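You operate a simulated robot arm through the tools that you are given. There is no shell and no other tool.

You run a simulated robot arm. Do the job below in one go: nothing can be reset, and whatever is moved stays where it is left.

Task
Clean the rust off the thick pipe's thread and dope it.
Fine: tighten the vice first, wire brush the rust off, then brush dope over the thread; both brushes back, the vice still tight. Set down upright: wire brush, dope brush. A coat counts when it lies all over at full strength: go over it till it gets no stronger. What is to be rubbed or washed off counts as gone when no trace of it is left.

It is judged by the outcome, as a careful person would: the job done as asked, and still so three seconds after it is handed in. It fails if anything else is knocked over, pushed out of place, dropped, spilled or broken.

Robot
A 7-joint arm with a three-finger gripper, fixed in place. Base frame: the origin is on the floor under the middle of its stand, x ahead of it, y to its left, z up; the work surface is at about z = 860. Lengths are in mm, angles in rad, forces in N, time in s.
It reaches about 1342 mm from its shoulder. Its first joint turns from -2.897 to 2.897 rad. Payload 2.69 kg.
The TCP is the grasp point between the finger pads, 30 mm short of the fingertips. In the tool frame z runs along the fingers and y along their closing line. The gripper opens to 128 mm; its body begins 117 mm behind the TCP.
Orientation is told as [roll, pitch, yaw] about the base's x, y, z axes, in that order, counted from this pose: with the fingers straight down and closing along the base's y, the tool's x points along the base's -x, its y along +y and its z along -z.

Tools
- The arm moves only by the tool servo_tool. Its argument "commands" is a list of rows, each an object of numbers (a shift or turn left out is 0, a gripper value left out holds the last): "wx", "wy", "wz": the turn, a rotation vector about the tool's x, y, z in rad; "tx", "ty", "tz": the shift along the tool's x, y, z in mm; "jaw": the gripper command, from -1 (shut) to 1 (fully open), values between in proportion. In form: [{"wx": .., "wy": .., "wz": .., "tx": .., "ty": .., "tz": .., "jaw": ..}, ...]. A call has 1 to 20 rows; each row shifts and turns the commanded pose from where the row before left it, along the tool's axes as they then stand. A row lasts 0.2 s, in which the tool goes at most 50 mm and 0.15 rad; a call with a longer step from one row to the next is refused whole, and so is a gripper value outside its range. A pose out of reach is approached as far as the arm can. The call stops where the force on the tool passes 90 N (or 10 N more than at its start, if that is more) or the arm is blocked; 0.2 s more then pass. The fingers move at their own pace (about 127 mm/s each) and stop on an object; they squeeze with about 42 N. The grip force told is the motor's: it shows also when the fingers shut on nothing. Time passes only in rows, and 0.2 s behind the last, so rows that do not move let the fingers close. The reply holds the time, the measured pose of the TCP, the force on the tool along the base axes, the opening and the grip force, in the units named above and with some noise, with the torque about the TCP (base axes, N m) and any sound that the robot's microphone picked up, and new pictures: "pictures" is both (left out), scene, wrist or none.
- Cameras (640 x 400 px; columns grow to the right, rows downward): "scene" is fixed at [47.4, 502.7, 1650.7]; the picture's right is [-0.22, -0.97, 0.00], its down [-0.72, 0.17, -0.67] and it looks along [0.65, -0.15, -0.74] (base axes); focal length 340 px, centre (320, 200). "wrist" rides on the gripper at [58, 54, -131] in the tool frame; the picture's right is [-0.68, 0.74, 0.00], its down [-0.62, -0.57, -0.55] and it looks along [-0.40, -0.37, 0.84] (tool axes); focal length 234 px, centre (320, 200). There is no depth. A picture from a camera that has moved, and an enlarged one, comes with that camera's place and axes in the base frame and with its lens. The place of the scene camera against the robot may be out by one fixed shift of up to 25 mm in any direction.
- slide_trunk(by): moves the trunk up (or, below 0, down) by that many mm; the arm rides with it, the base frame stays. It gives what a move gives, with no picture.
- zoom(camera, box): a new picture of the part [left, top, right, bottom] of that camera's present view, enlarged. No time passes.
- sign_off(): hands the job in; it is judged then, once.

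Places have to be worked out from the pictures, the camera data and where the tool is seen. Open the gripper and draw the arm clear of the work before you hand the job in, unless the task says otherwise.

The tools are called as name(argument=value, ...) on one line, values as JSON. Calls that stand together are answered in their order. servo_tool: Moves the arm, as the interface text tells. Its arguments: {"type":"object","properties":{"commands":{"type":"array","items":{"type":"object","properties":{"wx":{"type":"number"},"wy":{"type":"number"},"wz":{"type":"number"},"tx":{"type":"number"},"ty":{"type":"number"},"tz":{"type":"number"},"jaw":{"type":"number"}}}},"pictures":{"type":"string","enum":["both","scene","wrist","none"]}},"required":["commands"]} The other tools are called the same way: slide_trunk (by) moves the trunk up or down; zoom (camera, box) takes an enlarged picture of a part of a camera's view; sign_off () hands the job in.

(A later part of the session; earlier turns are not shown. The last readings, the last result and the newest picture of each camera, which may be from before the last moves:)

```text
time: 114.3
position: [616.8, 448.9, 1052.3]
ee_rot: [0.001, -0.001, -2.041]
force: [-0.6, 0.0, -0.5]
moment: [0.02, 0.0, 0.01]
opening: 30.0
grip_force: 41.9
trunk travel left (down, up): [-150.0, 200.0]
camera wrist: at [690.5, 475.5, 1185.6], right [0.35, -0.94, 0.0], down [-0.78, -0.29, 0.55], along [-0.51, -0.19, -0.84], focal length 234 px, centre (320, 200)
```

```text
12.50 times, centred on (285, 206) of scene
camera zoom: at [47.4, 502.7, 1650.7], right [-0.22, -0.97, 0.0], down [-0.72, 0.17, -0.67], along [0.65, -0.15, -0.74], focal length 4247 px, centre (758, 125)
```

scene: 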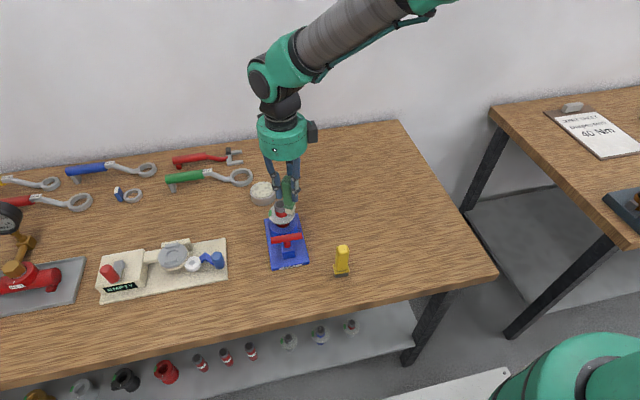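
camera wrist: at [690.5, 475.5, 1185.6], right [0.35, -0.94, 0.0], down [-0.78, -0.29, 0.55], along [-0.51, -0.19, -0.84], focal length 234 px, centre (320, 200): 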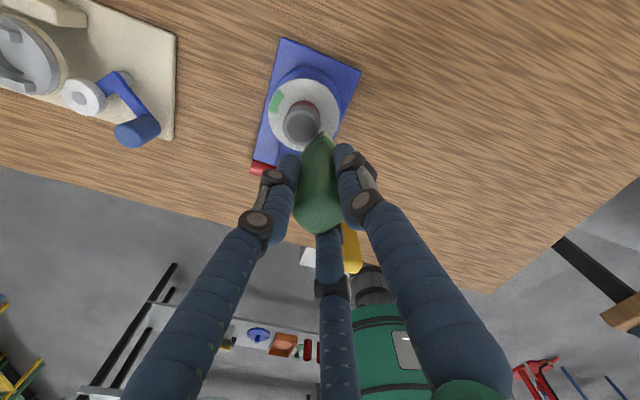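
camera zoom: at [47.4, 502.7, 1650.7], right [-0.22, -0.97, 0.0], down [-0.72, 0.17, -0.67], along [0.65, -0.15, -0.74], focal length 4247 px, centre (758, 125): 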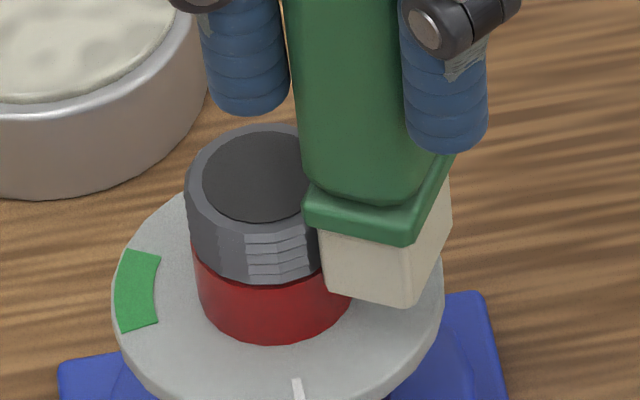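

No obvious cream yet from here. Retreat to the +x−y side for a lower look at the swept portion.

servo_tool(commands=[{"tx": -15}, {"tx": -6, "ty": 49}, {"tx": -6, "ty": 49}, {"tx": -6, "ty": 49}, {"tz": 30}, {"tz": 30}, {}])

```text
time: 115.9
position: [733.0, 352.2, 991.7]
ee_rot: [-0.001, -0.001, -2.041]
force: [0.7, 0.3, -0.5]
moment: [-0.03, 0.0, -0.02]
opening: 29.8
grip_force: 41.9
trunk travel left (down, up): [-150.0, 200.0]
camera wrist: at [807.1, 379.3, 1124.4], right [0.35, -0.94, 0.0], down [-0.78, -0.29, 0.55], along [-0.52, -0.19, -0.84], focal length 234 px, centre (320, 200)
```

scene: 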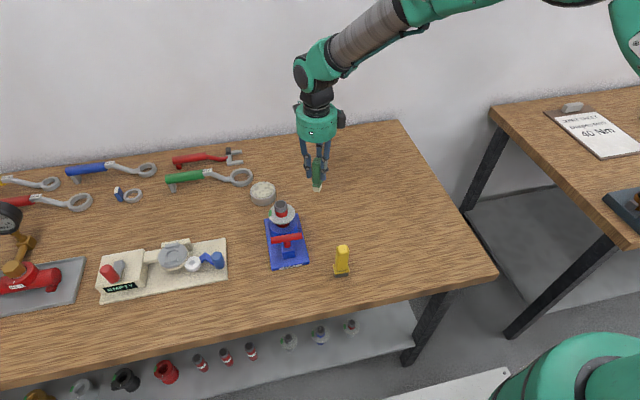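
wrist: 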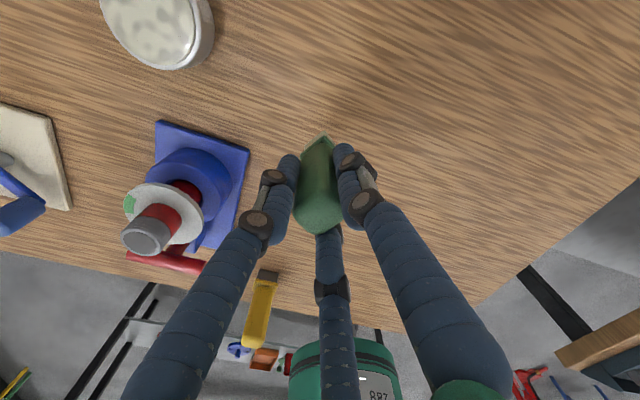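

zoom(camera="wrist", box=[110, 190, 180, 260])

zoom(camera="scene", box=[295, 140, 340, 200])

```text
5.71 times, centred on (145, 225) of wrist
camera zoom: at [807.1, 379.3, 1124.4], right [0.35, -0.94, 0.0], down [-0.78, -0.29, 0.55], along [-0.52, -0.19, -0.84], focal length 1338 px, centre (1320, 57)
```

zoom: 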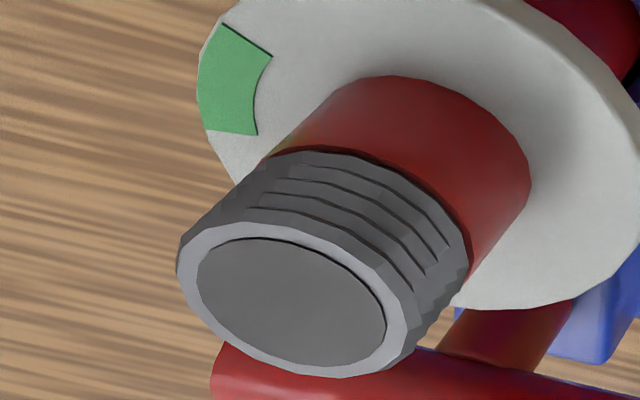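

```text
6.67 times, centred on (318, 170) of scene
camera zoom: at [47.4, 502.7, 1650.7], right [-0.22, -0.97, 0.0], down [-0.72, 0.17, -0.67], along [0.65, -0.15, -0.74], focal length 2265 px, centre (337, 400)
```

zoom: 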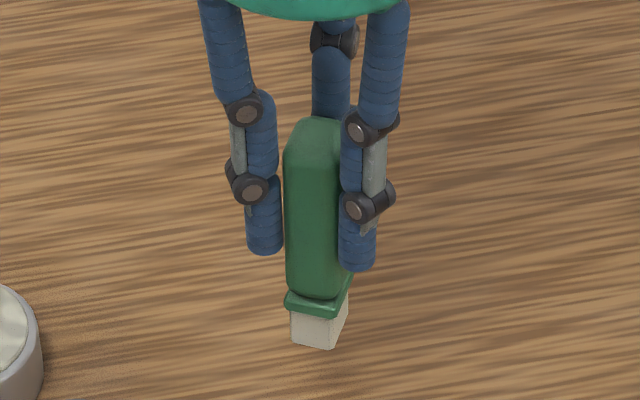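

No cream on the +x/−y part yet. The rust patch was on the −x face, so I'll unwind the yaw and brush dope there, then compare.

servo_tool(commands=[{"tz": -48}, {"tz": -48}, {"wz": -0.1458}, {"wz": -0.1458}, {"wz": -0.1458}, {"wz": -0.1458}, {"wz": -0.1458}, {"wz": -0.1458}, {"wz": -0.1458}, {"wz": -0.1458}, {"wz": -0.1458}, {"wz": -0.1458}, {"wz": -0.1458}, {"wz": -0.1458}, {"wz": -0.1458}, {"wz": -0.1458}, {}], pictures="none")

servo_tool(commands=[{"tx": 37.5, "ty": 29.6}, {"tx": 37.5, "ty": 29.6}, {"tx": 37.5, "ty": 29.6}, {"tx": 37.5, "ty": 29.6}, {"tz": 18}, {"tz": 17}, {}], pictures="scene")

```text
time: 119.5
position: [732.4, 351.1, 1088.8]
ee_rot: [0.0, 0.003, 0.0]
force: [0.2, -0.1, -0.2]
moment: [0.02, -0.04, 0.0]
opening: 29.5
grip_force: 41.7
trunk travel left (down, up): [-150.0, 200.0]
```

```text
time: 121.1
position: [582.0, 470.3, 1053.8]
ee_rot: [0.0, 0.001, 0.0]
force: [0.9, -0.4, -1.2]
moment: [0.01, 0.02, 0.02]
opening: 29.7
grip_force: 41.8
trunk travel left (down, up): [-150.0, 200.0]
```

scene: 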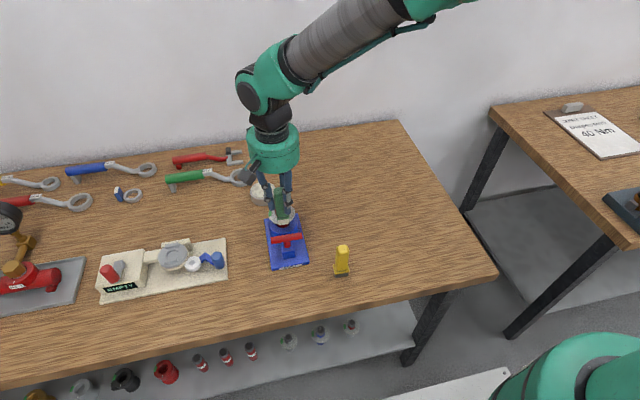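

servo_tool(commands=[{"tx": -10}, {"tx": -7}, {"tx": -2}, {"tx": -1.5}, {"tx": -1.5}, {}], pictures="none")

```text
time: 122.5
position: [603.7, 470.8, 1052.1]
ee_rot: [-0.002, 0.002, -0.001]
force: [-6.2, -1.4, 0.2]
moment: [-0.02, 0.47, 0.01]
opening: 29.8
grip_force: 41.9
trunk travel left (down, up): [-150.0, 200.0]
```

Contact at x ≈ 603. Press about 1.2 mm and rub with strokes and a ±25° sweep, then back off to look.

servo_tool(commands=[{"tx": -1.2}, {"ty": 8}, {"ty": -8}, {"ty": -8}, {"ty": 8}, {"wz": 0.12, "tx": -0.2, "ty": 3.05}, {"wz": 0.12, "tx": -0.2, "ty": 3.05}, {"wz": 0.12, "tx": -0.2, "ty": 3.05}, {"wz": -0.12, "tx": -0.2, "ty": -3.05}, {"wz": -0.12, "tx": -0.2, "ty": -3.05}, {"wz": -0.12, "tx": -0.2, "ty": -3.05}, {"wz": -0.12, "tx": -0.2, "ty": -3.05}, {"wz": -0.12, "tx": -0.2, "ty": -3.05}, {"wz": -0.12, "tx": -0.2, "ty": -3.05}, {"wz": 0.12, "tx": -0.2, "ty": 3.05}, {"wz": 0.12, "tx": -0.2, "ty": 3.05}, {"wz": 0.12, "tx": -0.2, "ty": 3.05}, {}], pictures="none")

servo_tool(commands=[{"tx": 12}, {"tx": 30, "tz": -10}, {"ty": -45, "tz": -10}, {"ty": -45}, {}], pictures="wrist")

zoom(camera="scene", box=[268, 195, 297, 220])

```text
time: 126.3
position: [605.8, 469.7, 1053.8]
ee_rot: [0.001, 0.0, -0.001]
force: [-13.7, -2.5, -1.3]
moment: [-0.18, 1.01, -0.05]
opening: 29.9
grip_force: 42.2
trunk travel left (down, up): [-150.0, 200.0]
```

```text
time: 127.5
position: [562.8, 379.2, 1075.5]
ee_rot: [-0.001, 0.002, 0.002]
force: [0.2, -0.8, 0.3]
moment: [0.08, 0.01, 0.01]
opening: 29.7
grip_force: 42.2
trunk travel left (down, up): [-150.0, 200.0]
camera wrist: at [505.1, 432.5, 1208.2], right [0.68, 0.74, 0.0], down [0.62, -0.57, 0.55], along [0.4, -0.37, -0.84], focal length 234 px, centre (320, 200)
```

wrist: 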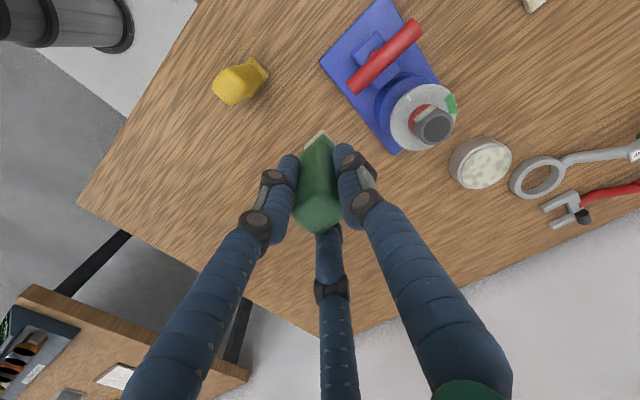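

```text
16.00 times, centred on (282, 208) of scene
camera zoom: at [47.4, 502.7, 1650.7], right [-0.22, -0.97, 0.0], down [-0.72, 0.17, -0.67], along [0.65, -0.15, -0.74], focal length 5436 px, centre (920, 80)
```

zoom: 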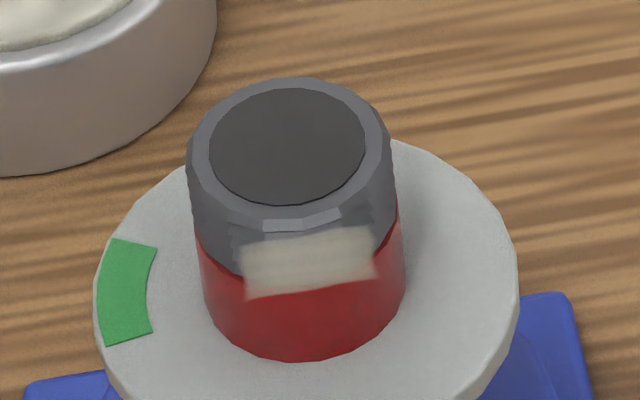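

Dope shows on the −x face as a cream patch — so that's where the coat area lies. I go to the low −x viewpoint to see its extent.

servo_tool(commands=[{"tx": 34.5, "ty": 12.7, "tz": -10}, {"tx": 34.5, "ty": 12.7}, {"tx": 34.5, "ty": 12.7}, {"tx": 34.5, "ty": 12.7}, {"tz": 45}, {"tz": 45}, {}], pictures="wrist")

```text
time: 129.1
position: [426.9, 432.3, 993.4]
ee_rot: [-0.001, 0.0, -0.002]
force: [0.4, 0.2, -1.1]
moment: [-0.04, 0.07, -0.01]
opening: 29.7
grip_force: 42.7
trunk travel left (down, up): [-150.0, 200.0]
camera wrist: at [367.3, 485.8, 1125.7], right [0.68, 0.74, 0.0], down [0.62, -0.57, 0.55], along [0.4, -0.37, -0.84], focal length 234 px, centre (320, 200)
```

wrist: 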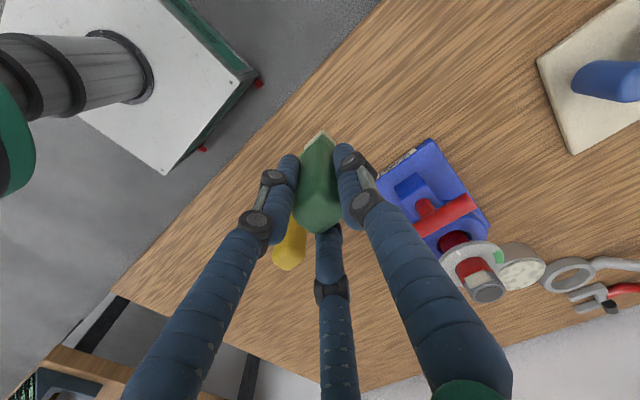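

zoom(camera="wrist", box=[450, 250, 510, 310])

zoom(camera="scene", box=[272, 205, 292, 220])

```text
6.67 times, centred on (480, 280) of wrist
camera zoom: at [367.3, 485.8, 1125.7], right [0.68, 0.74, 0.0], down [0.62, -0.57, 0.55], along [0.4, -0.37, -0.84], focal length 1561 px, centre (-747, -333)
```

zoom: 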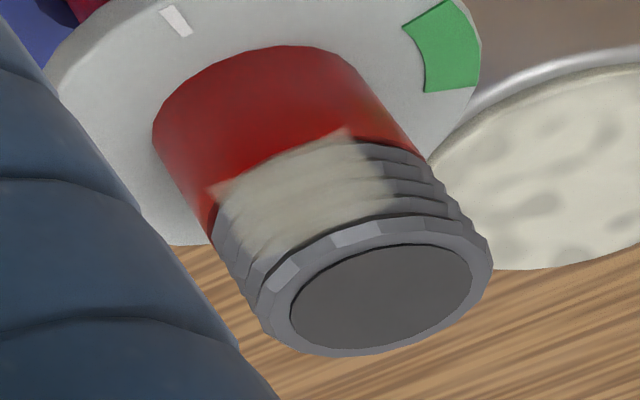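

```text
16.00 times, centred on (282, 212) of scene
camera zoom: at [47.4, 502.7, 1650.7], right [-0.22, -0.97, 0.0], down [-0.72, 0.17, -0.67], along [0.65, -0.15, -0.74], focal length 5436 px, centre (928, 0)
```

zoom: 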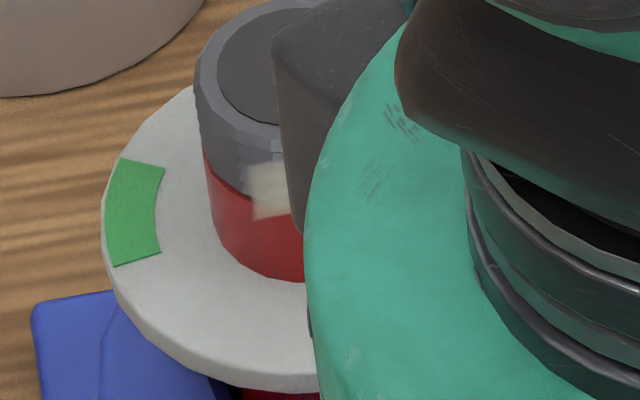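

zoom(camera="wrist", box=[462, 262, 500, 300])

```text
10.53 times, centred on (481, 281) of wrist
camera zoom: at [367.3, 485.8, 1125.7], right [0.68, 0.74, 0.0], down [0.62, -0.57, 0.55], along [0.4, -0.37, -0.84], focal length 2465 px, centre (-1375, -653)
```

zoom: 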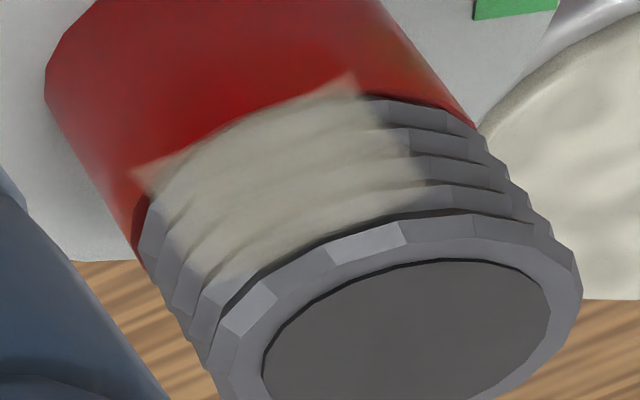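

The cream film spans roughly ±50° on the −x face; its edges (top, sides) look thinner. I go back for wider sweeps at several heights.

servo_tool(commands=[{"tz": -40}, {"tz": -40}, {"tx": -39.5, "ty": 9.5}, {"tx": -39.5, "ty": 9.5}, {"tx": -39.5, "ty": 9.5}, {"tx": -39.5, "ty": 9.5}, {"tz": 20}, {"tx": -10}, {"tx": -5}, {"tx": -2}, {}], pictures="none")

```text
time: 131.5
position: [601.3, 469.3, 1053.2]
ee_rot: [0.0, 0.002, 0.0]
force: [-0.5, 0.1, -0.5]
moment: [0.01, 0.0, -0.04]
opening: 29.8
grip_force: 41.9
trunk travel left (down, up): [-150.0, 200.0]
```

servo_tool(commands=[{"tx": -2, "ty": 1.2}, {"tx": -1.7}, {"wz": 0.12, "tx": -0.2, "ty": 3.05}, {"wz": 0.12, "tx": -0.2, "ty": 3.05}, {"wz": 0.12, "tx": -0.2, "ty": 3.05}, {"wz": 0.12, "tx": -0.2, "ty": 3.05}, {"wz": 0.12, "tx": -0.2, "ty": 3.05}, {"wz": 0.12, "tx": -0.2, "ty": 3.05}, {"wz": 0.12, "tx": -0.2, "ty": 3.05}, {"wz": 0.12, "tx": -0.2, "ty": 3.05}, {}], pictures="none")

servo_tool(commands=[{"tz": -3}, {"wz": -0.12, "tx": -0.2, "ty": -3.05}, {"wz": -0.12, "tx": -0.2, "ty": -3.05}, {"wz": -0.12, "tx": -0.2, "ty": -3.05}, {"wz": -0.12, "tx": -0.2, "ty": -3.05}, {"wz": -0.12, "tx": -0.2, "ty": -3.05}, {"wz": -0.12, "tx": -0.2, "ty": -3.05}, {"wz": -0.12, "tx": -0.2, "ty": -3.05}, {"wz": -0.12, "tx": -0.2, "ty": -3.05}, {"wz": -0.12, "tx": -0.2, "ty": -3.05}, {"wz": -0.12, "tx": -0.2, "ty": -3.05}, {"wz": -0.12, "tx": -0.2, "ty": -3.05}, {"wz": -0.12, "tx": -0.2, "ty": -3.05}, {"wz": -0.12, "tx": -0.2, "ty": -3.05}, {"wz": -0.12, "tx": -0.2, "ty": -3.05}, {"wz": -0.12, "tx": -0.2, "ty": -3.05}, {"wz": -0.12, "tx": -0.2, "ty": -3.05}, {}], pictures="none")

```text
time: 133.9
position: [614.7, 491.7, 1054.6]
ee_rot: [0.001, 0.0, -0.965]
force: [-4.9, 5.7, 0.7]
moment: [0.4, 0.35, 0.0]
opening: 29.9
grip_force: 42.1
trunk travel left (down, up): [-150.0, 200.0]
```

```text
time: 137.7
position: [614.3, 449.2, 1057.8]
ee_rot: [0.0, 0.002, 0.961]
force: [-5.7, -7.0, -0.8]
moment: [-0.56, 0.41, 0.02]
opening: 29.7
grip_force: 42.1
trunk travel left (down, up): [-150.0, 200.0]
```

Contact held throughout. Another sweep back, lower by 5 mm, with a bit more pressure.

servo_tool(commands=[{"tz": 5.5, "tx": -0.6}, {"wz": 0.12, "tx": -0.2, "ty": 3.05}, {"wz": 0.12, "tx": -0.2, "ty": 3.05}, {"wz": 0.12, "tx": -0.2, "ty": 3.05}, {"wz": 0.12, "tx": -0.2, "ty": 3.05}, {"wz": 0.12, "tx": -0.2, "ty": 3.05}, {"wz": 0.12, "tx": -0.2, "ty": 3.05}, {"wz": 0.12, "tx": -0.2, "ty": 3.05}, {"wz": 0.12, "tx": -0.2, "ty": 3.05}, {"wz": 0.12, "tx": -0.2, "ty": 3.05}, {"wz": 0.12, "tx": -0.2, "ty": 3.05}, {"wz": 0.12, "tx": -0.2, "ty": 3.05}, {"wz": 0.12, "tx": -0.2, "ty": 3.05}, {"wz": 0.12, "tx": -0.2, "ty": 3.05}, {"wz": 0.12, "tx": -0.2, "ty": 3.05}, {"wz": 0.12, "tx": -0.2, "ty": 3.05}, {"wz": 0.12, "tx": -0.2, "ty": 3.05}, {}], pictures="none")

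servo_tool(commands=[{"tz": -2}, {"wz": -0.12, "tx": -0.2, "ty": -3.05}, {"wz": -0.12, "tx": -0.2, "ty": -3.05}, {"wz": -0.12, "tx": -0.2, "ty": -3.05}, {"wz": -0.12, "tx": -0.2, "ty": -3.05}, {"wz": -0.12, "tx": -0.2, "ty": -3.05}, {"wz": -0.12, "tx": -0.2, "ty": -3.05}, {"wz": -0.12, "tx": -0.2, "ty": -3.05}, {"wz": -0.12, "tx": -0.2, "ty": -3.05}, {"tz": -3}, {"tz": 5}, {"tz": -2}, {}], pictures="none")

```text
time: 141.5
position: [615.7, 492.9, 1051.9]
ee_rot: [0.0, 0.0, -0.961]
force: [-1.5, 4.9, -0.3]
moment: [0.38, 0.19, 0.01]
opening: 30.1
grip_force: 41.8
trunk travel left (down, up): [-150.0, 200.0]
```

```text
time: 144.3
position: [604.7, 471.0, 1053.0]
ee_rot: [-0.002, 0.002, 0.0]
force: [-7.1, -1.2, -2.3]
moment: [-0.02, 0.56, -0.03]
opening: 29.7
grip_force: 41.8
trunk travel left (down, up): [-150.0, 200.0]
```

Back off to look at the coat from the scene camera and then the low view.

servo_tool(commands=[{"tx": 12}, {"tx": 30, "tz": -10}, {"ty": -45, "tz": -10}, {"ty": -45}, {}], pictures="none")

zoom(camera="scene", box=[268, 195, 297, 220])

zoom(camera="wrist", box=[395, 90, 455, 150])

```text
time: 145.5
position: [564.4, 380.7, 1073.8]
ee_rot: [0.001, 0.002, 0.0]
force: [0.3, -0.9, 0.3]
moment: [0.06, 0.02, 0.01]
opening: 29.8
grip_force: 42.4
trunk travel left (down, up): [-150.0, 200.0]
```

```text
16.00 times, centred on (282, 208) of scene
camera zoom: at [47.4, 502.7, 1650.7], right [-0.22, -0.97, 0.0], down [-0.72, 0.17, -0.67], along [0.65, -0.15, -0.74], focal length 5436 px, centre (920, 80)
```

zoom: 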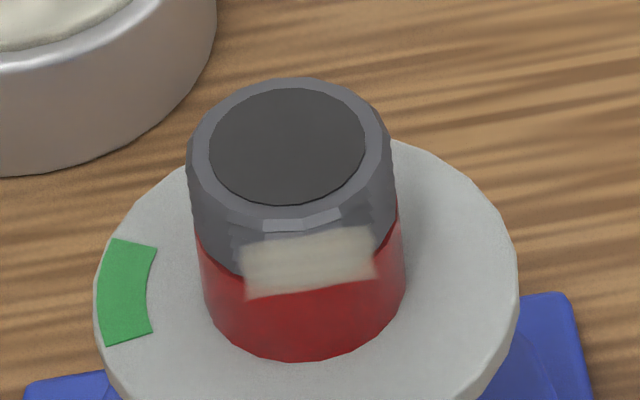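

```text
6.67 times, centred on (425, 120) of wrist
camera zoom: at [505.4, 433.0, 1206.5], right [0.68, 0.74, 0.0], down [0.62, -0.57, 0.55], along [0.4, -0.37, -0.84], focal length 1561 px, centre (-380, 733)
```

zoom: 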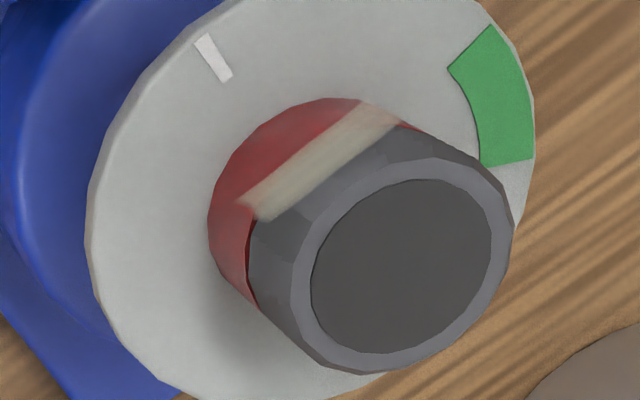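

The film looks like a flat patch on the −x face, unchanged since the last look. Let me check the bristles' colour and take the low view again for comparison.

zoom(camera="scene", box=[300, 190, 350, 250])

servo_tool(commands=[{"tx": 34.5, "ty": 12.7, "tz": -10}, {"tx": 34.5, "ty": 12.7}, {"tx": 34.5, "ty": 12.7}, {"tx": 34.5, "ty": 12.7}, {"tz": 45}, {"tz": 45}, {}], pictures="none")

zoom(camera="wrist", box=[462, 262, 500, 300])

zoom(camera="wrist", box=[290, 110, 350, 170])

```text
6.67 times, centred on (325, 220) of scene
camera zoom: at [47.4, 502.7, 1650.7], right [-0.22, -0.97, 0.0], down [-0.72, 0.17, -0.67], along [0.65, -0.15, -0.74], focal length 2265 px, centre (287, 67)
```

zoom: 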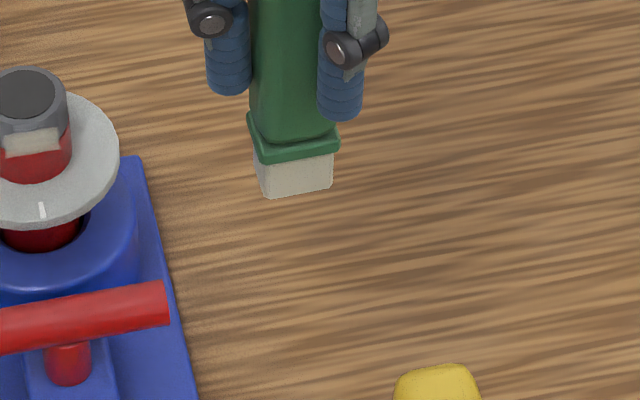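

```text
time: 147.1
position: [424.3, 432.5, 991.4]
ee_rot: [-0.004, 0.003, 0.0]
force: [1.1, 0.5, -0.9]
moment: [-0.06, 0.09, -0.01]
opening: 30.0
grip_force: 42.1
trunk travel left (down, up): [-150.0, 200.0]
```

```text
10.53 times, centred on (481, 281) of wrist
camera zoom: at [366.1, 485.8, 1125.3], right [0.68, 0.74, 0.0], down [0.62, -0.57, 0.55], along [0.4, -0.37, -0.84], focal length 2465 px, centre (-1375, -653)
```

zoom: 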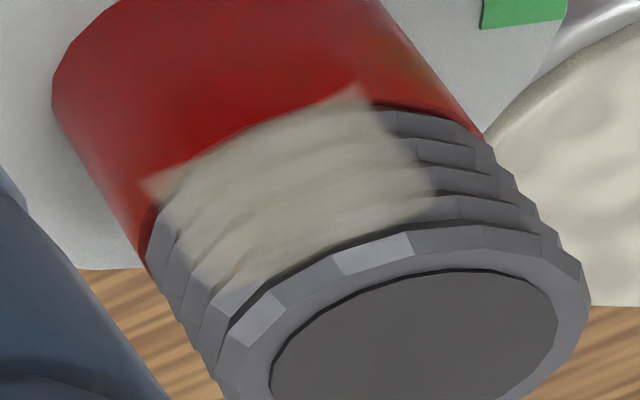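

```text
6.67 times, centred on (320, 140) of wrist
camera zoom: at [366.1, 485.8, 1125.3], right [0.68, 0.74, 0.0], down [0.62, -0.57, 0.55], along [0.4, -0.37, -0.84], focal length 1561 px, centre (320, 600)
```

zoom: 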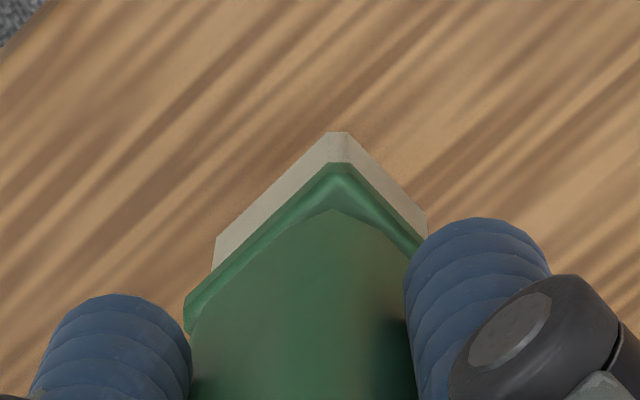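

Looks the same as before, so probably saturated, but to be sure I'll re-dip the brush and go over it again for comparison.

servo_tool(commands=[{"tz": -40}, {"tz": -40}, {"tz": -40}, {"tx": -43.6, "ty": 10.3}, {"tx": -43.6, "ty": 10.3}, {"tx": -43.6, "ty": 10.3}, {"tx": -43.6, "ty": 10.3}, {"tx": -43.6, "ty": 10.3}, {"tx": -43.6, "ty": 10.3}, {"tx": -43.6, "ty": 10.3}, {"tx": -43.6, "ty": 10.3}, {"tz": 40}, {"tz": 40}, {"tz": 35}, {}], pictures="scene")

zoom(camera="scene", box=[225, 120, 305, 220])

```text
time: 150.3
position: [774.6, 514.4, 997.6]
ee_rot: [0.001, 0.001, 0.0]
force: [-0.4, -0.8, -1.3]
moment: [0.0, 0.02, -0.01]
opening: 29.7
grip_force: 42.2
trunk travel left (down, up): [-150.0, 200.0]
```

scene: 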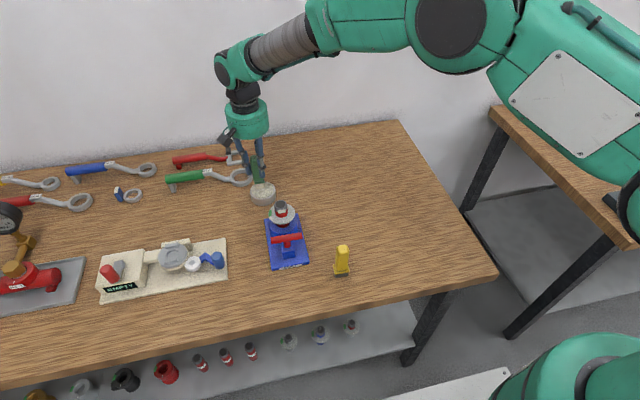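

```text
4.00 times, centred on (265, 170) of scene
camera zoom: at [47.4, 502.7, 1650.7], right [-0.22, -0.97, 0.0], down [-0.72, 0.17, -0.67], along [0.65, -0.15, -0.74], focal length 1359 px, centre (540, 320)
```

zoom: 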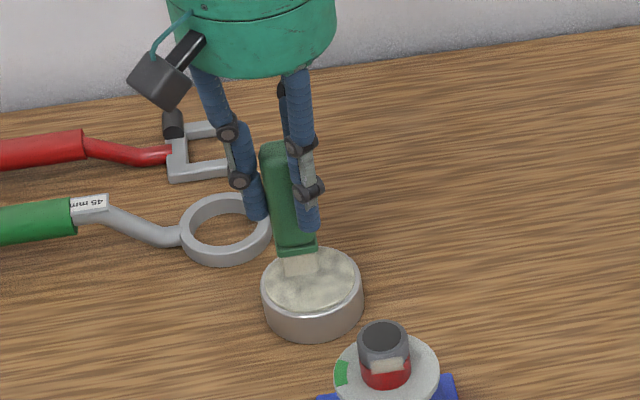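

Over the pot again; lower slowly until the bristles press the dope.

servo_tool(commands=[{"tz": 6}, {"tz": 3}, {"tz": 2}, {"tz": 2}, {}], pictures="none")

```text
time: 151.5
position: [774.0, 514.5, 985.4]
ee_rot: [-0.002, 0.001, 0.0]
force: [0.2, -0.5, 0.3]
moment: [0.02, -0.01, 0.02]
opening: 29.9
grip_force: 42.1
trunk travel left (down, up): [-150.0, 200.0]
```

servo_tool(commands=[{"tz": 1.5}, {"tz": 1}, {}, {"tz": -5}, {"tz": -40}, {"tz": -40}, {}], pictures="none")

```text
time: 153.1
position: [773.8, 514.7, 1067.1]
ee_rot: [0.0, 0.0, 0.001]
force: [-0.7, -0.8, 0.2]
moment: [0.04, -0.02, 0.03]
opening: 30.1
grip_force: 41.6
trunk travel left (down, up): [-150.0, 200.0]
```

Re-dipped. Back over the pipe to the −x side and press on the patch.

servo_tool(commands=[{"tz": -43}, {"tx": 47.2, "ty": -11}, {"tx": 47.2, "ty": -11}, {"tx": 47.2, "ty": -11}, {"tx": 47.2, "ty": -11}, {"tz": 30}, {"tz": 26}, {"tx": -10}, {"tx": -5}, {"tx": -2}, {}], pictures="none")

```text
time: 155.5
position: [602.2, 470.3, 1054.4]
ee_rot: [0.0, 0.0, 0.003]
force: [0.2, 0.3, -0.8]
moment: [-0.02, 0.01, 0.02]
opening: 29.9
grip_force: 42.0
trunk travel left (down, up): [-150.0, 200.0]
```

servo_tool(commands=[{"tx": -2}, {"tx": -1.3}, {"ty": 9}, {"ty": -9}, {"ty": -9}, {"ty": 9}, {"tz": 4}, {"ty": 9}, {"ty": -9}, {"ty": -9}, {"ty": 9}, {"tz": -4}, {"tz": -4}, {"ty": 9}, {"ty": -9}, {"ty": -9}, {"ty": 9}, {"tz": 4}, {}], pictures="none")

servo_tool(commands=[{"ty": 11}, {"tz": 4}, {"tz": -8}, {"tz": 4}, {"ty": -11}, {"ty": -11}, {"tz": 4}, {"tz": -8}, {"tz": 4}, {"ty": 11}, {"tz": 4}, {"tz": -8}, {"tz": 4}, {}], pictures="none")

```text
time: 159.5
position: [606.1, 469.8, 1056.3]
ee_rot: [0.0, 0.0, -0.002]
force: [-14.5, 5.6, 1.8]
moment: [0.34, 1.13, -0.01]
opening: 30.2
grip_force: 41.7
trunk travel left (down, up): [-150.0, 200.0]
```

```text
time: 162.5
position: [605.2, 470.2, 1055.2]
ee_rot: [0.0, 0.0, -0.003]
force: [-17.0, 0.2, 5.8]
moment: [0.06, 1.29, -0.1]
opening: 29.9
grip_force: 41.9
trunk travel left (down, up): [-150.0, 200.0]
```

Now retreat and compare from both cameras.

servo_tool(commands=[{"tx": 12}, {"tx": 30, "tz": -10}, {"ty": -45, "tz": -10}, {"ty": -45}, {}], pictures="none")

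zoom(camera="scene", box=[268, 195, 297, 220])

servo_tool(commands=[{"tx": 34.5, "ty": 12.7, "tz": -10}, {"tx": 34.5, "ty": 12.7}, {"tx": 34.5, "ty": 12.7}, {"tx": 34.5, "ty": 12.7}, {"tz": 45}, {"tz": 45}, {}], pictures="none")

zoom(camera="wrist", box=[462, 262, 500, 300])

```text
time: 163.7
position: [564.3, 379.6, 1076.5]
ee_rot: [0.001, 0.001, -0.001]
force: [-0.4, -0.1, -0.6]
moment: [0.09, 0.01, -0.03]
opening: 30.1
grip_force: 41.9
trunk travel left (down, up): [-150.0, 200.0]
```

```text
16.00 times, centred on (282, 208) of scene
camera zoom: at [47.4, 502.7, 1650.7], right [-0.22, -0.97, 0.0], down [-0.72, 0.17, -0.67], along [0.65, -0.15, -0.74], focal length 5436 px, centre (920, 80)
```

zoom: 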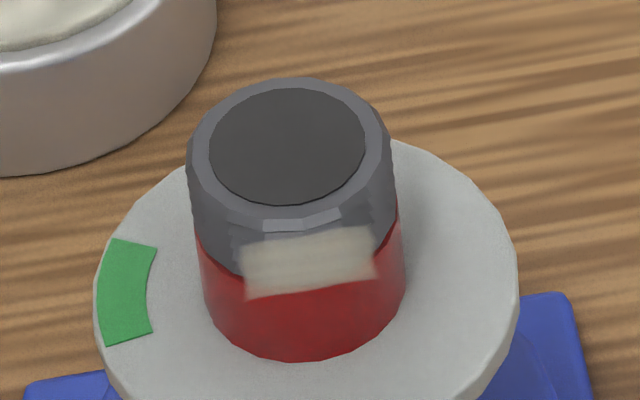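

```text
time: 165.3
position: [428.1, 432.6, 995.5]
ee_rot: [0.0, 0.001, -0.001]
force: [1.5, 0.9, -1.1]
moment: [-0.01, 0.05, -0.01]
opening: 29.7
grip_force: 41.8
trunk travel left (down, up): [-150.0, 200.0]
```

```text
10.53 times, centred on (481, 281) of wrist
camera zoom: at [369.0, 485.2, 1127.7], right [0.68, 0.74, 0.0], down [0.62, -0.57, 0.55], along [0.4, -0.37, -0.84], focal length 2465 px, centre (-1375, -653)
```

zoom: 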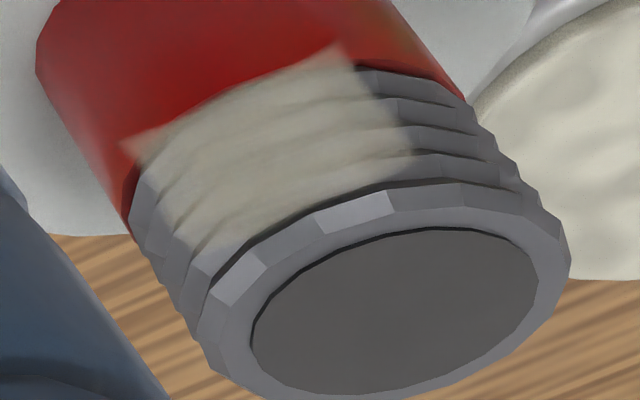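

Unchanged after re-dipping: the coat seems saturated. Let me zoom as tight as possible on it to check uniformity at the corners.

servo_tool(commands=[{"tz": -40}, {"ty": -40, "tz": -40}, {"tx": -20}, {}], pictures="none")

zoom(camera="scene", box=[276, 206, 288, 215])

zoom(camera="scene", box=[240, 130, 380, 290])

```text
refused: row 2 steps farther than a row can; nothing moved
```

```text
16.00 times, centred on (282, 210) of scene
camera zoom: at [47.4, 502.7, 1650.7], right [-0.22, -0.97, 0.0], down [-0.72, 0.17, -0.67], along [0.65, -0.15, -0.74], focal length 5436 px, centre (928, 32)
```

zoom: 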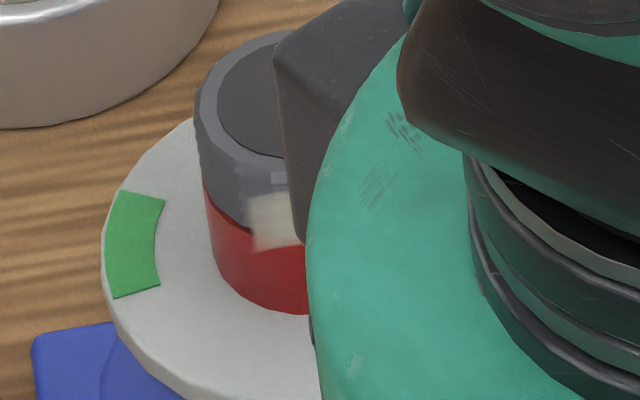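

```text
2.50 times, centred on (310, 210) of scene
camera zoom: at [47.4, 502.7, 1650.7], right [-0.22, -0.97, 0.0], down [-0.72, 0.17, -0.67], along [0.65, -0.15, -0.74], focal length 849 px, centre (345, 175)
```

zoom: 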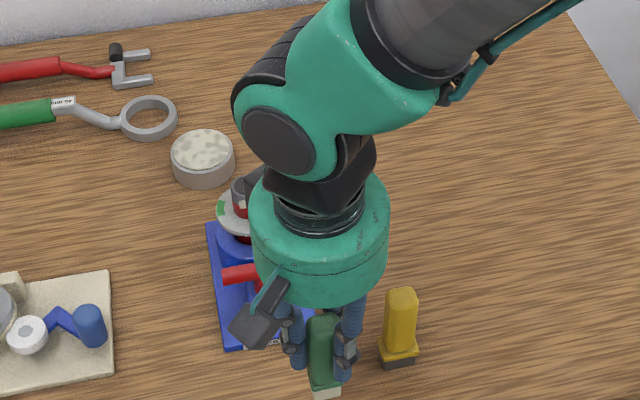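

I'm satisfied: the coat no longer changes. Now return the dope brush to its place at TCP (797.6, 372.5).

servo_tool(commands=[{"tz": -40}, {"tz": -40}, {"tz": -35}, {"tx": -46.2, "ty": -7.5}, {"tx": -46.2, "ty": -7.5}, {"tx": -46.2, "ty": -7.5}, {"tx": -46.2, "ty": -7.5}, {"tx": -46.2, "ty": -7.5}, {"tx": -46.2, "ty": -7.5}, {"tx": -46.2, "ty": -7.5}, {"tx": -46.2, "ty": -7.5}, {}])

zoom(camera="scene", box=[276, 206, 288, 215])

zoom(camera="scene", box=[260, 120, 360, 220])

```text
time: 167.9
position: [795.8, 370.8, 1108.9]
ee_rot: [0.001, 0.001, -0.002]
force: [0.9, -0.5, -0.6]
moment: [0.04, 0.03, -0.01]
opening: 29.8
grip_force: 41.4
trunk travel left (down, up): [-150.0, 200.0]
camera wrist: at [737.8, 423.1, 1241.5], right [0.68, 0.74, 0.0], down [0.62, -0.57, 0.55], along [0.4, -0.37, -0.84], focal length 234 px, centre (320, 200)
```

scene: 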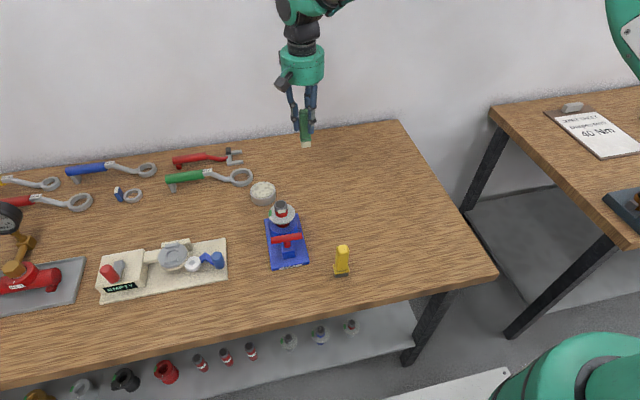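
wrist: 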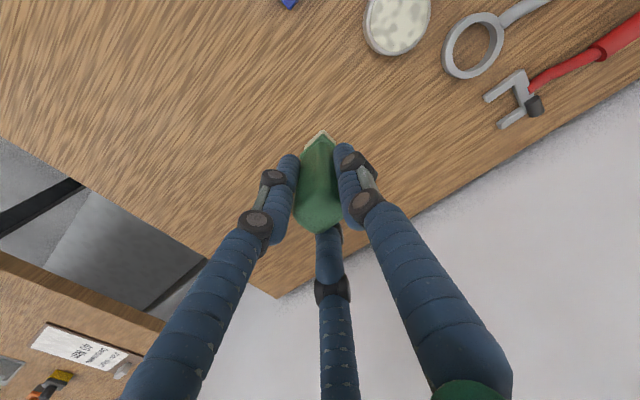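

```text
16.00 times, centred on (282, 210) of scene
camera zoom: at [47.4, 502.7, 1650.7], right [-0.22, -0.97, 0.0], down [-0.72, 0.17, -0.67], along [0.65, -0.15, -0.74], focal length 5436 px, centre (928, 32)
```

zoom: 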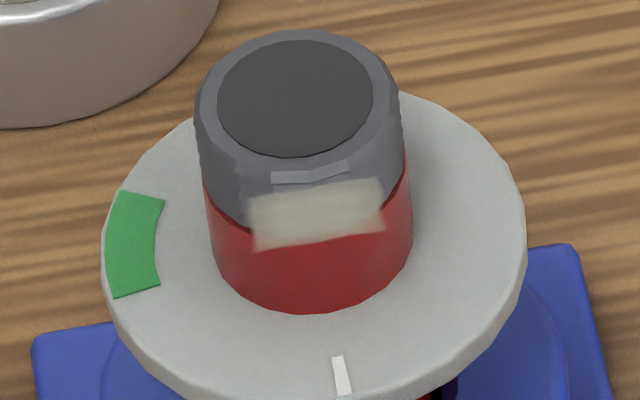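

```text
4.00 times, centred on (310, 170) of scene
camera zoom: at [47.4, 502.7, 1650.7], right [-0.22, -0.97, 0.0], down [-0.72, 0.17, -0.67], along [0.65, -0.15, -0.74], focal length 1359 px, centre (360, 320)
```

zoom: 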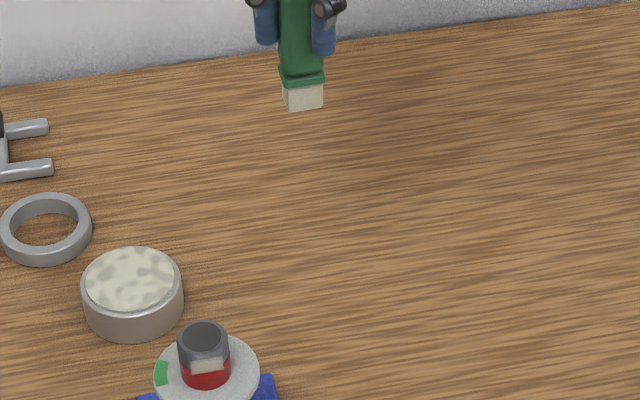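

The coat is a uniform rectangle. Lower the brush to just above the bench at its old spot.

servo_tool(commands=[{"tx": -1.8, "ty": 1.7}, {"tz": 40}, {"tz": 40}, {"tz": 40}, {"tz": 28}, {}], pictures="none")

```text
time: 169.3
position: [798.2, 370.8, 961.6]
ee_rot: [0.0, -0.001, -0.002]
force: [0.1, 0.2, -0.7]
moment: [-0.01, 0.01, -0.01]
opening: 29.8
grip_force: 42.4
trunk travel left (down, up): [-150.0, 200.0]
```

servo_tool(commands=[{"ty": 0.8, "tz": 4}, {"tz": 3}, {"tz": 2}, {"tz": 1.5}, {}], pictures="none")

```text
time: 170.5
position: [797.4, 372.7, 951.7]
ee_rot: [0.001, 0.002, -0.002]
force: [-0.6, -0.1, -0.7]
moment: [0.03, 0.01, 0.01]
opening: 29.9
grip_force: 42.2
trunk travel left (down, up): [-150.0, 200.0]
```

servo_tool(commands=[{"tz": 1.5}, {"tz": 1}, {"tz": 1}, {}], pictures="none")

```text
time: 171.5
position: [797.7, 373.2, 946.6]
ee_rot: [0.001, 0.001, -0.004]
force: [-0.4, 0.8, 0.3]
moment: [0.07, 0.01, -0.02]
opening: 30.1
grip_force: 42.4
trunk travel left (down, up): [-150.0, 200.0]
```

servo_tool(commands=[{"tz": 0.7}, {}], pictures="scene")

zoom(camera="scene", box=[270, 120, 350, 200])

```text
time: 172.1
position: [798.2, 373.4, 947.6]
ee_rot: [-0.001, 0.001, -0.001]
force: [0.0, -0.8, -0.7]
moment: [-0.04, 0.0, 0.0]
opening: 29.8
grip_force: 41.9
trunk travel left (down, up): [-150.0, 200.0]
```

scene: 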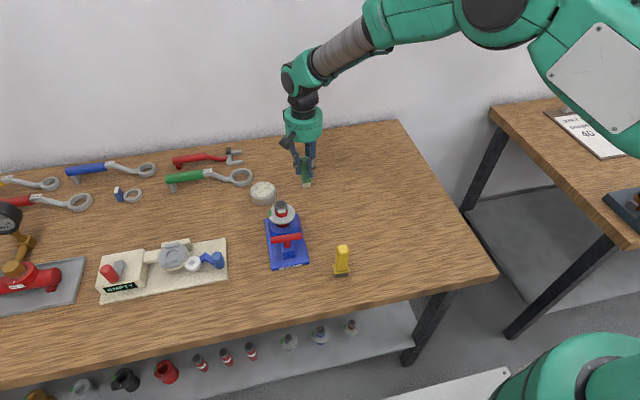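

```text
5.00 times, centred on (310, 160) of scene
camera zoom: at [47.4, 502.7, 1650.7], right [-0.22, -0.97, 0.0], down [-0.72, 0.17, -0.67], along [0.65, -0.15, -0.74], focal length 1699 px, centre (370, 400)
```

zoom: 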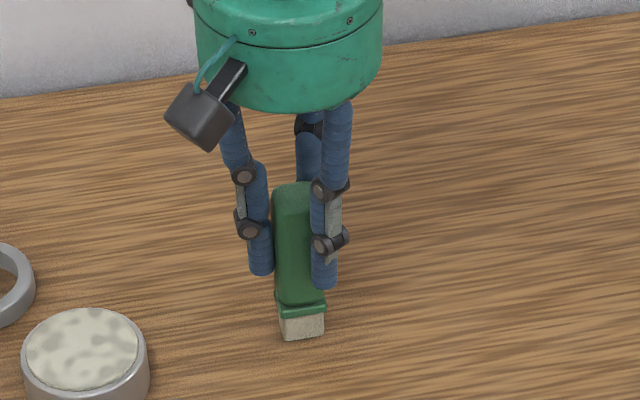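

servo_tool(commands=[{"tz": 0.7}, {"tz": 0.7}, {}], pictures="none")

```text
time: 172.9
position: [797.4, 373.8, 946.5]
ee_rot: [0.001, 0.0, -0.002]
force: [-1.5, -0.1, 5.6]
moment: [-0.1, 0.04, -0.02]
opening: 30.0
grip_force: 42.7
trunk travel left (down, up): [-150.0, 200.0]
```

Bench contact (5.6 N). Open gently.

servo_tool(commands=[{"tz": 0.3}, {"jaw": -0.5}, {"jaw": -0.4}, {"jaw": 0}, {"jaw": 0.3}, {}, {}])

zoom(camera="scene", box=[270, 120, 350, 200])

zoom(camera="wrist", box=[250, 90, 390, 250])

```text
time: 174.5
position: [797.4, 372.6, 944.5]
ee_rot: [-0.001, 0.001, -0.003]
force: [1.2, 0.3, 0.1]
moment: [-0.01, -0.03, -0.01]
opening: 83.1
grip_force: 0.1
trunk travel left (down, up): [-150.0, 200.0]
camera wrist: at [738.9, 426.3, 1078.1], right [0.68, 0.74, 0.0], down [0.62, -0.57, 0.55], along [0.4, -0.37, -0.84], focal length 234 px, centre (320, 200)
```

scene: 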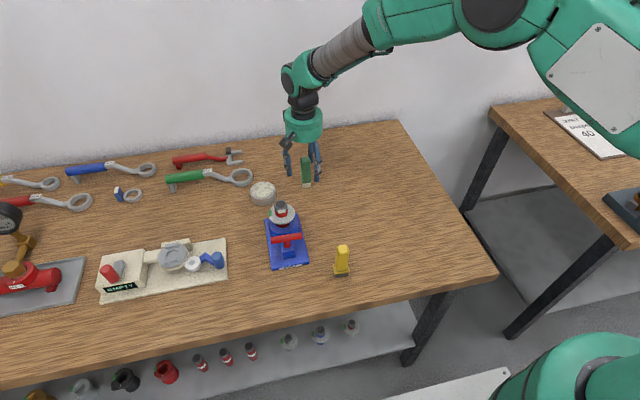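
wrist: 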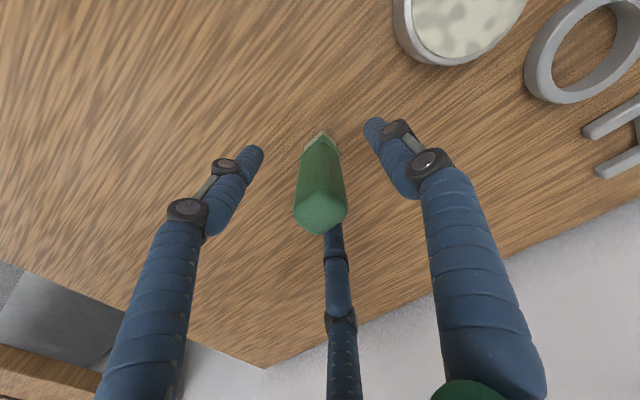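

```text
5.00 times, centred on (310, 160) of scene
camera zoom: at [47.4, 502.7, 1650.7], right [-0.22, -0.97, 0.0], down [-0.72, 0.17, -0.67], along [0.65, -0.15, -0.74], focal length 1699 px, centre (370, 400)
```

zoom: 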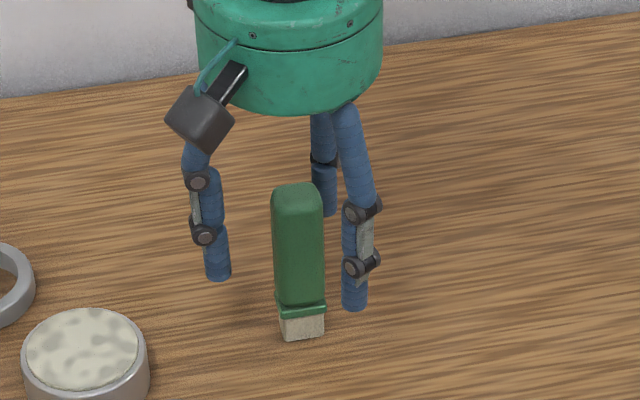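

```text
2.50 times, centred on (320, 170) of wrist
camera zoom: at [738.9, 426.3, 1078.1], right [0.68, 0.74, 0.0], down [0.62, -0.57, 0.55], along [0.4, -0.37, -0.84], focal length 585 px, centre (320, 275)
```

zoom: 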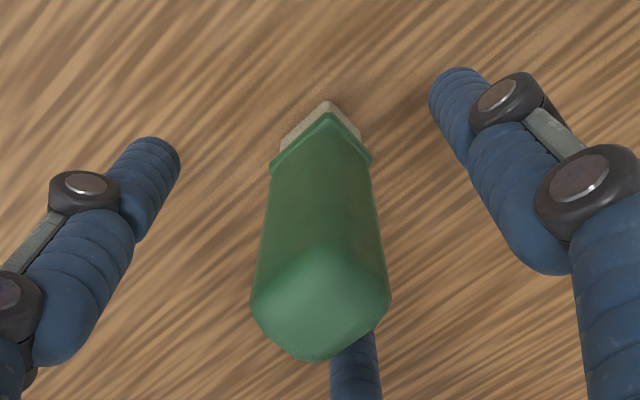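

Dope brush stands upright at its spot. I rise and go to the low −x viewpoint with the empty gripper for a final check of coat, rust and vice bar.

servo_tool(commands=[{"tz": -50}, {"tz": -50}, {"tz": -50}, {"tx": 42, "ty": 10.8}, {"tx": 42, "ty": 10.8}, {"tx": 42, "ty": 10.8}, {"tx": 42, "ty": 10.8}, {"tx": 42, "ty": 10.8}, {"tx": 42, "ty": 10.8}, {"tx": 42, "ty": 10.8}, {"tx": 42, "ty": 10.8}, {"tx": 42, "ty": 10.8}, {"wz": -0.1494}, {"wz": -0.1494}, {"wz": -0.1494}, {"wz": -0.1494}, {"wz": -0.1494}, {"tz": 40}, {"tz": 40}, {}], pictures="none")

servo_tool(commands=[{"wx": 0.0952, "wy": -0.1036}, {"wx": 0.0952, "wy": -0.1036}, {"wx": 0.0952, "wy": -0.1036}, {"wx": 0.0952, "wy": -0.1036}, {"wx": 0.0952, "wy": -0.1036}, {}])

```text
time: 178.7
position: [420.3, 470.2, 1015.3]
ee_rot: [-0.001, 0.001, 0.745]
force: [-0.2, -0.4, -0.6]
moment: [-0.04, 0.04, 0.02]
opening: 83.4
grip_force: 0.1
trunk travel left (down, up): [-150.0, 200.0]
```

```text
time: 180.1
position: [419.7, 470.4, 1015.5]
ee_rot: [-0.522, -0.499, 0.882]
force: [-0.3, 0.2, 0.4]
moment: [0.0, 0.0, 0.0]
opening: 83.4
grip_force: 0.0
trunk travel left (down, up): [-150.0, 200.0]
camera wrist: at [274.0, 469.8, 1066.3], right [0.0, 1.0, 0.0], down [0.28, 0.0, 0.96], along [0.96, 0.0, -0.28], focal length 234 px, centre (320, 200)
```

scene: 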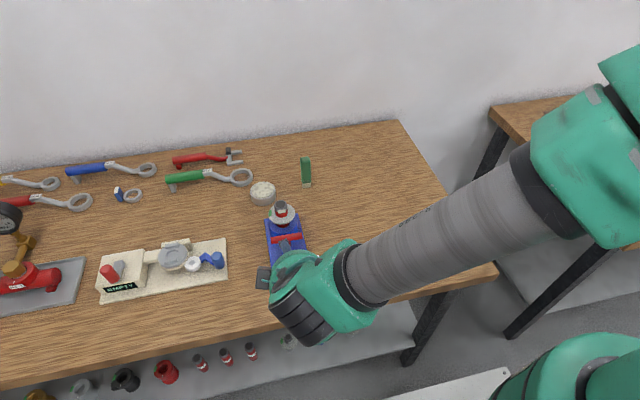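
wrist: 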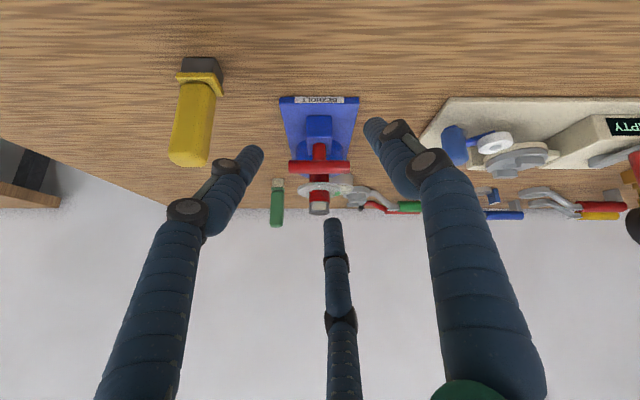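

zoom(camera="wrist", box=[307, 196, 331, 220])

zoom(camera="wrist", box=[265, 85, 375, 225])

zoom(camera="wrist", box=[160, 45, 240, 175])

```text
16.00 times, centred on (319, 208) of wrist
camera zoom: at [274.0, 469.8, 1066.3], right [0.0, 1.0, 0.0], down [0.28, 0.0, 0.96], along [0.96, 0.0, -0.28], focal length 3747 px, centre (336, 72)
```

zoom: 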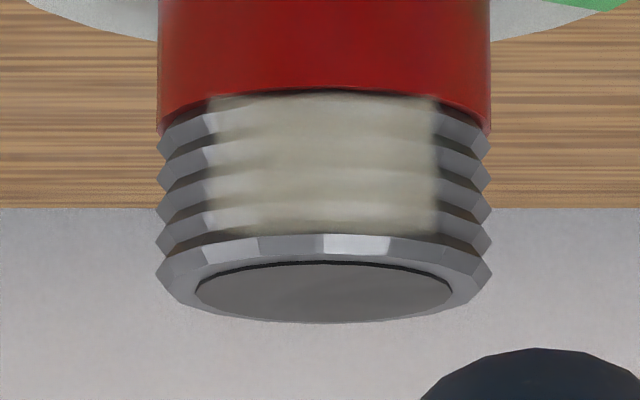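

```text
2.86 times, centred on (320, 155) of wrist
camera zoom: at [274.0, 469.8, 1066.3], right [0.0, 1.0, 0.0], down [0.28, 0.0, 0.96], along [0.96, 0.0, -0.28], focal length 669 px, centre (320, 329)
```

zoom: 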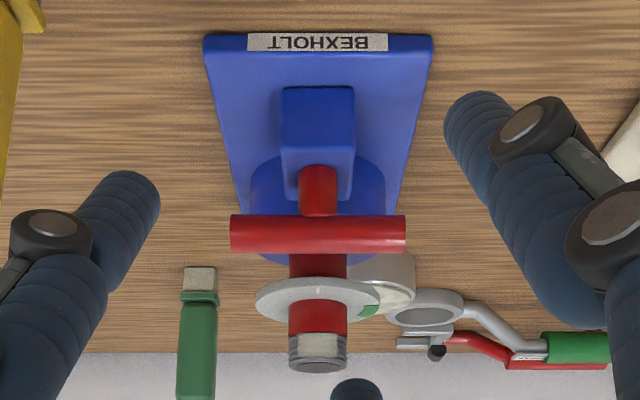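

```text
3.08 times, centred on (200, 110) of wrist
camera zoom: at [274.0, 469.8, 1066.3], right [0.0, 1.0, 0.0], down [0.28, 0.0, 0.96], along [0.96, 0.0, -0.28], focal length 720 px, centre (689, 477)
```

zoom: 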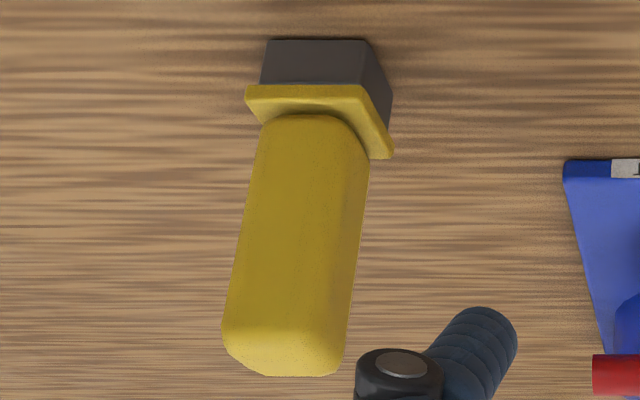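

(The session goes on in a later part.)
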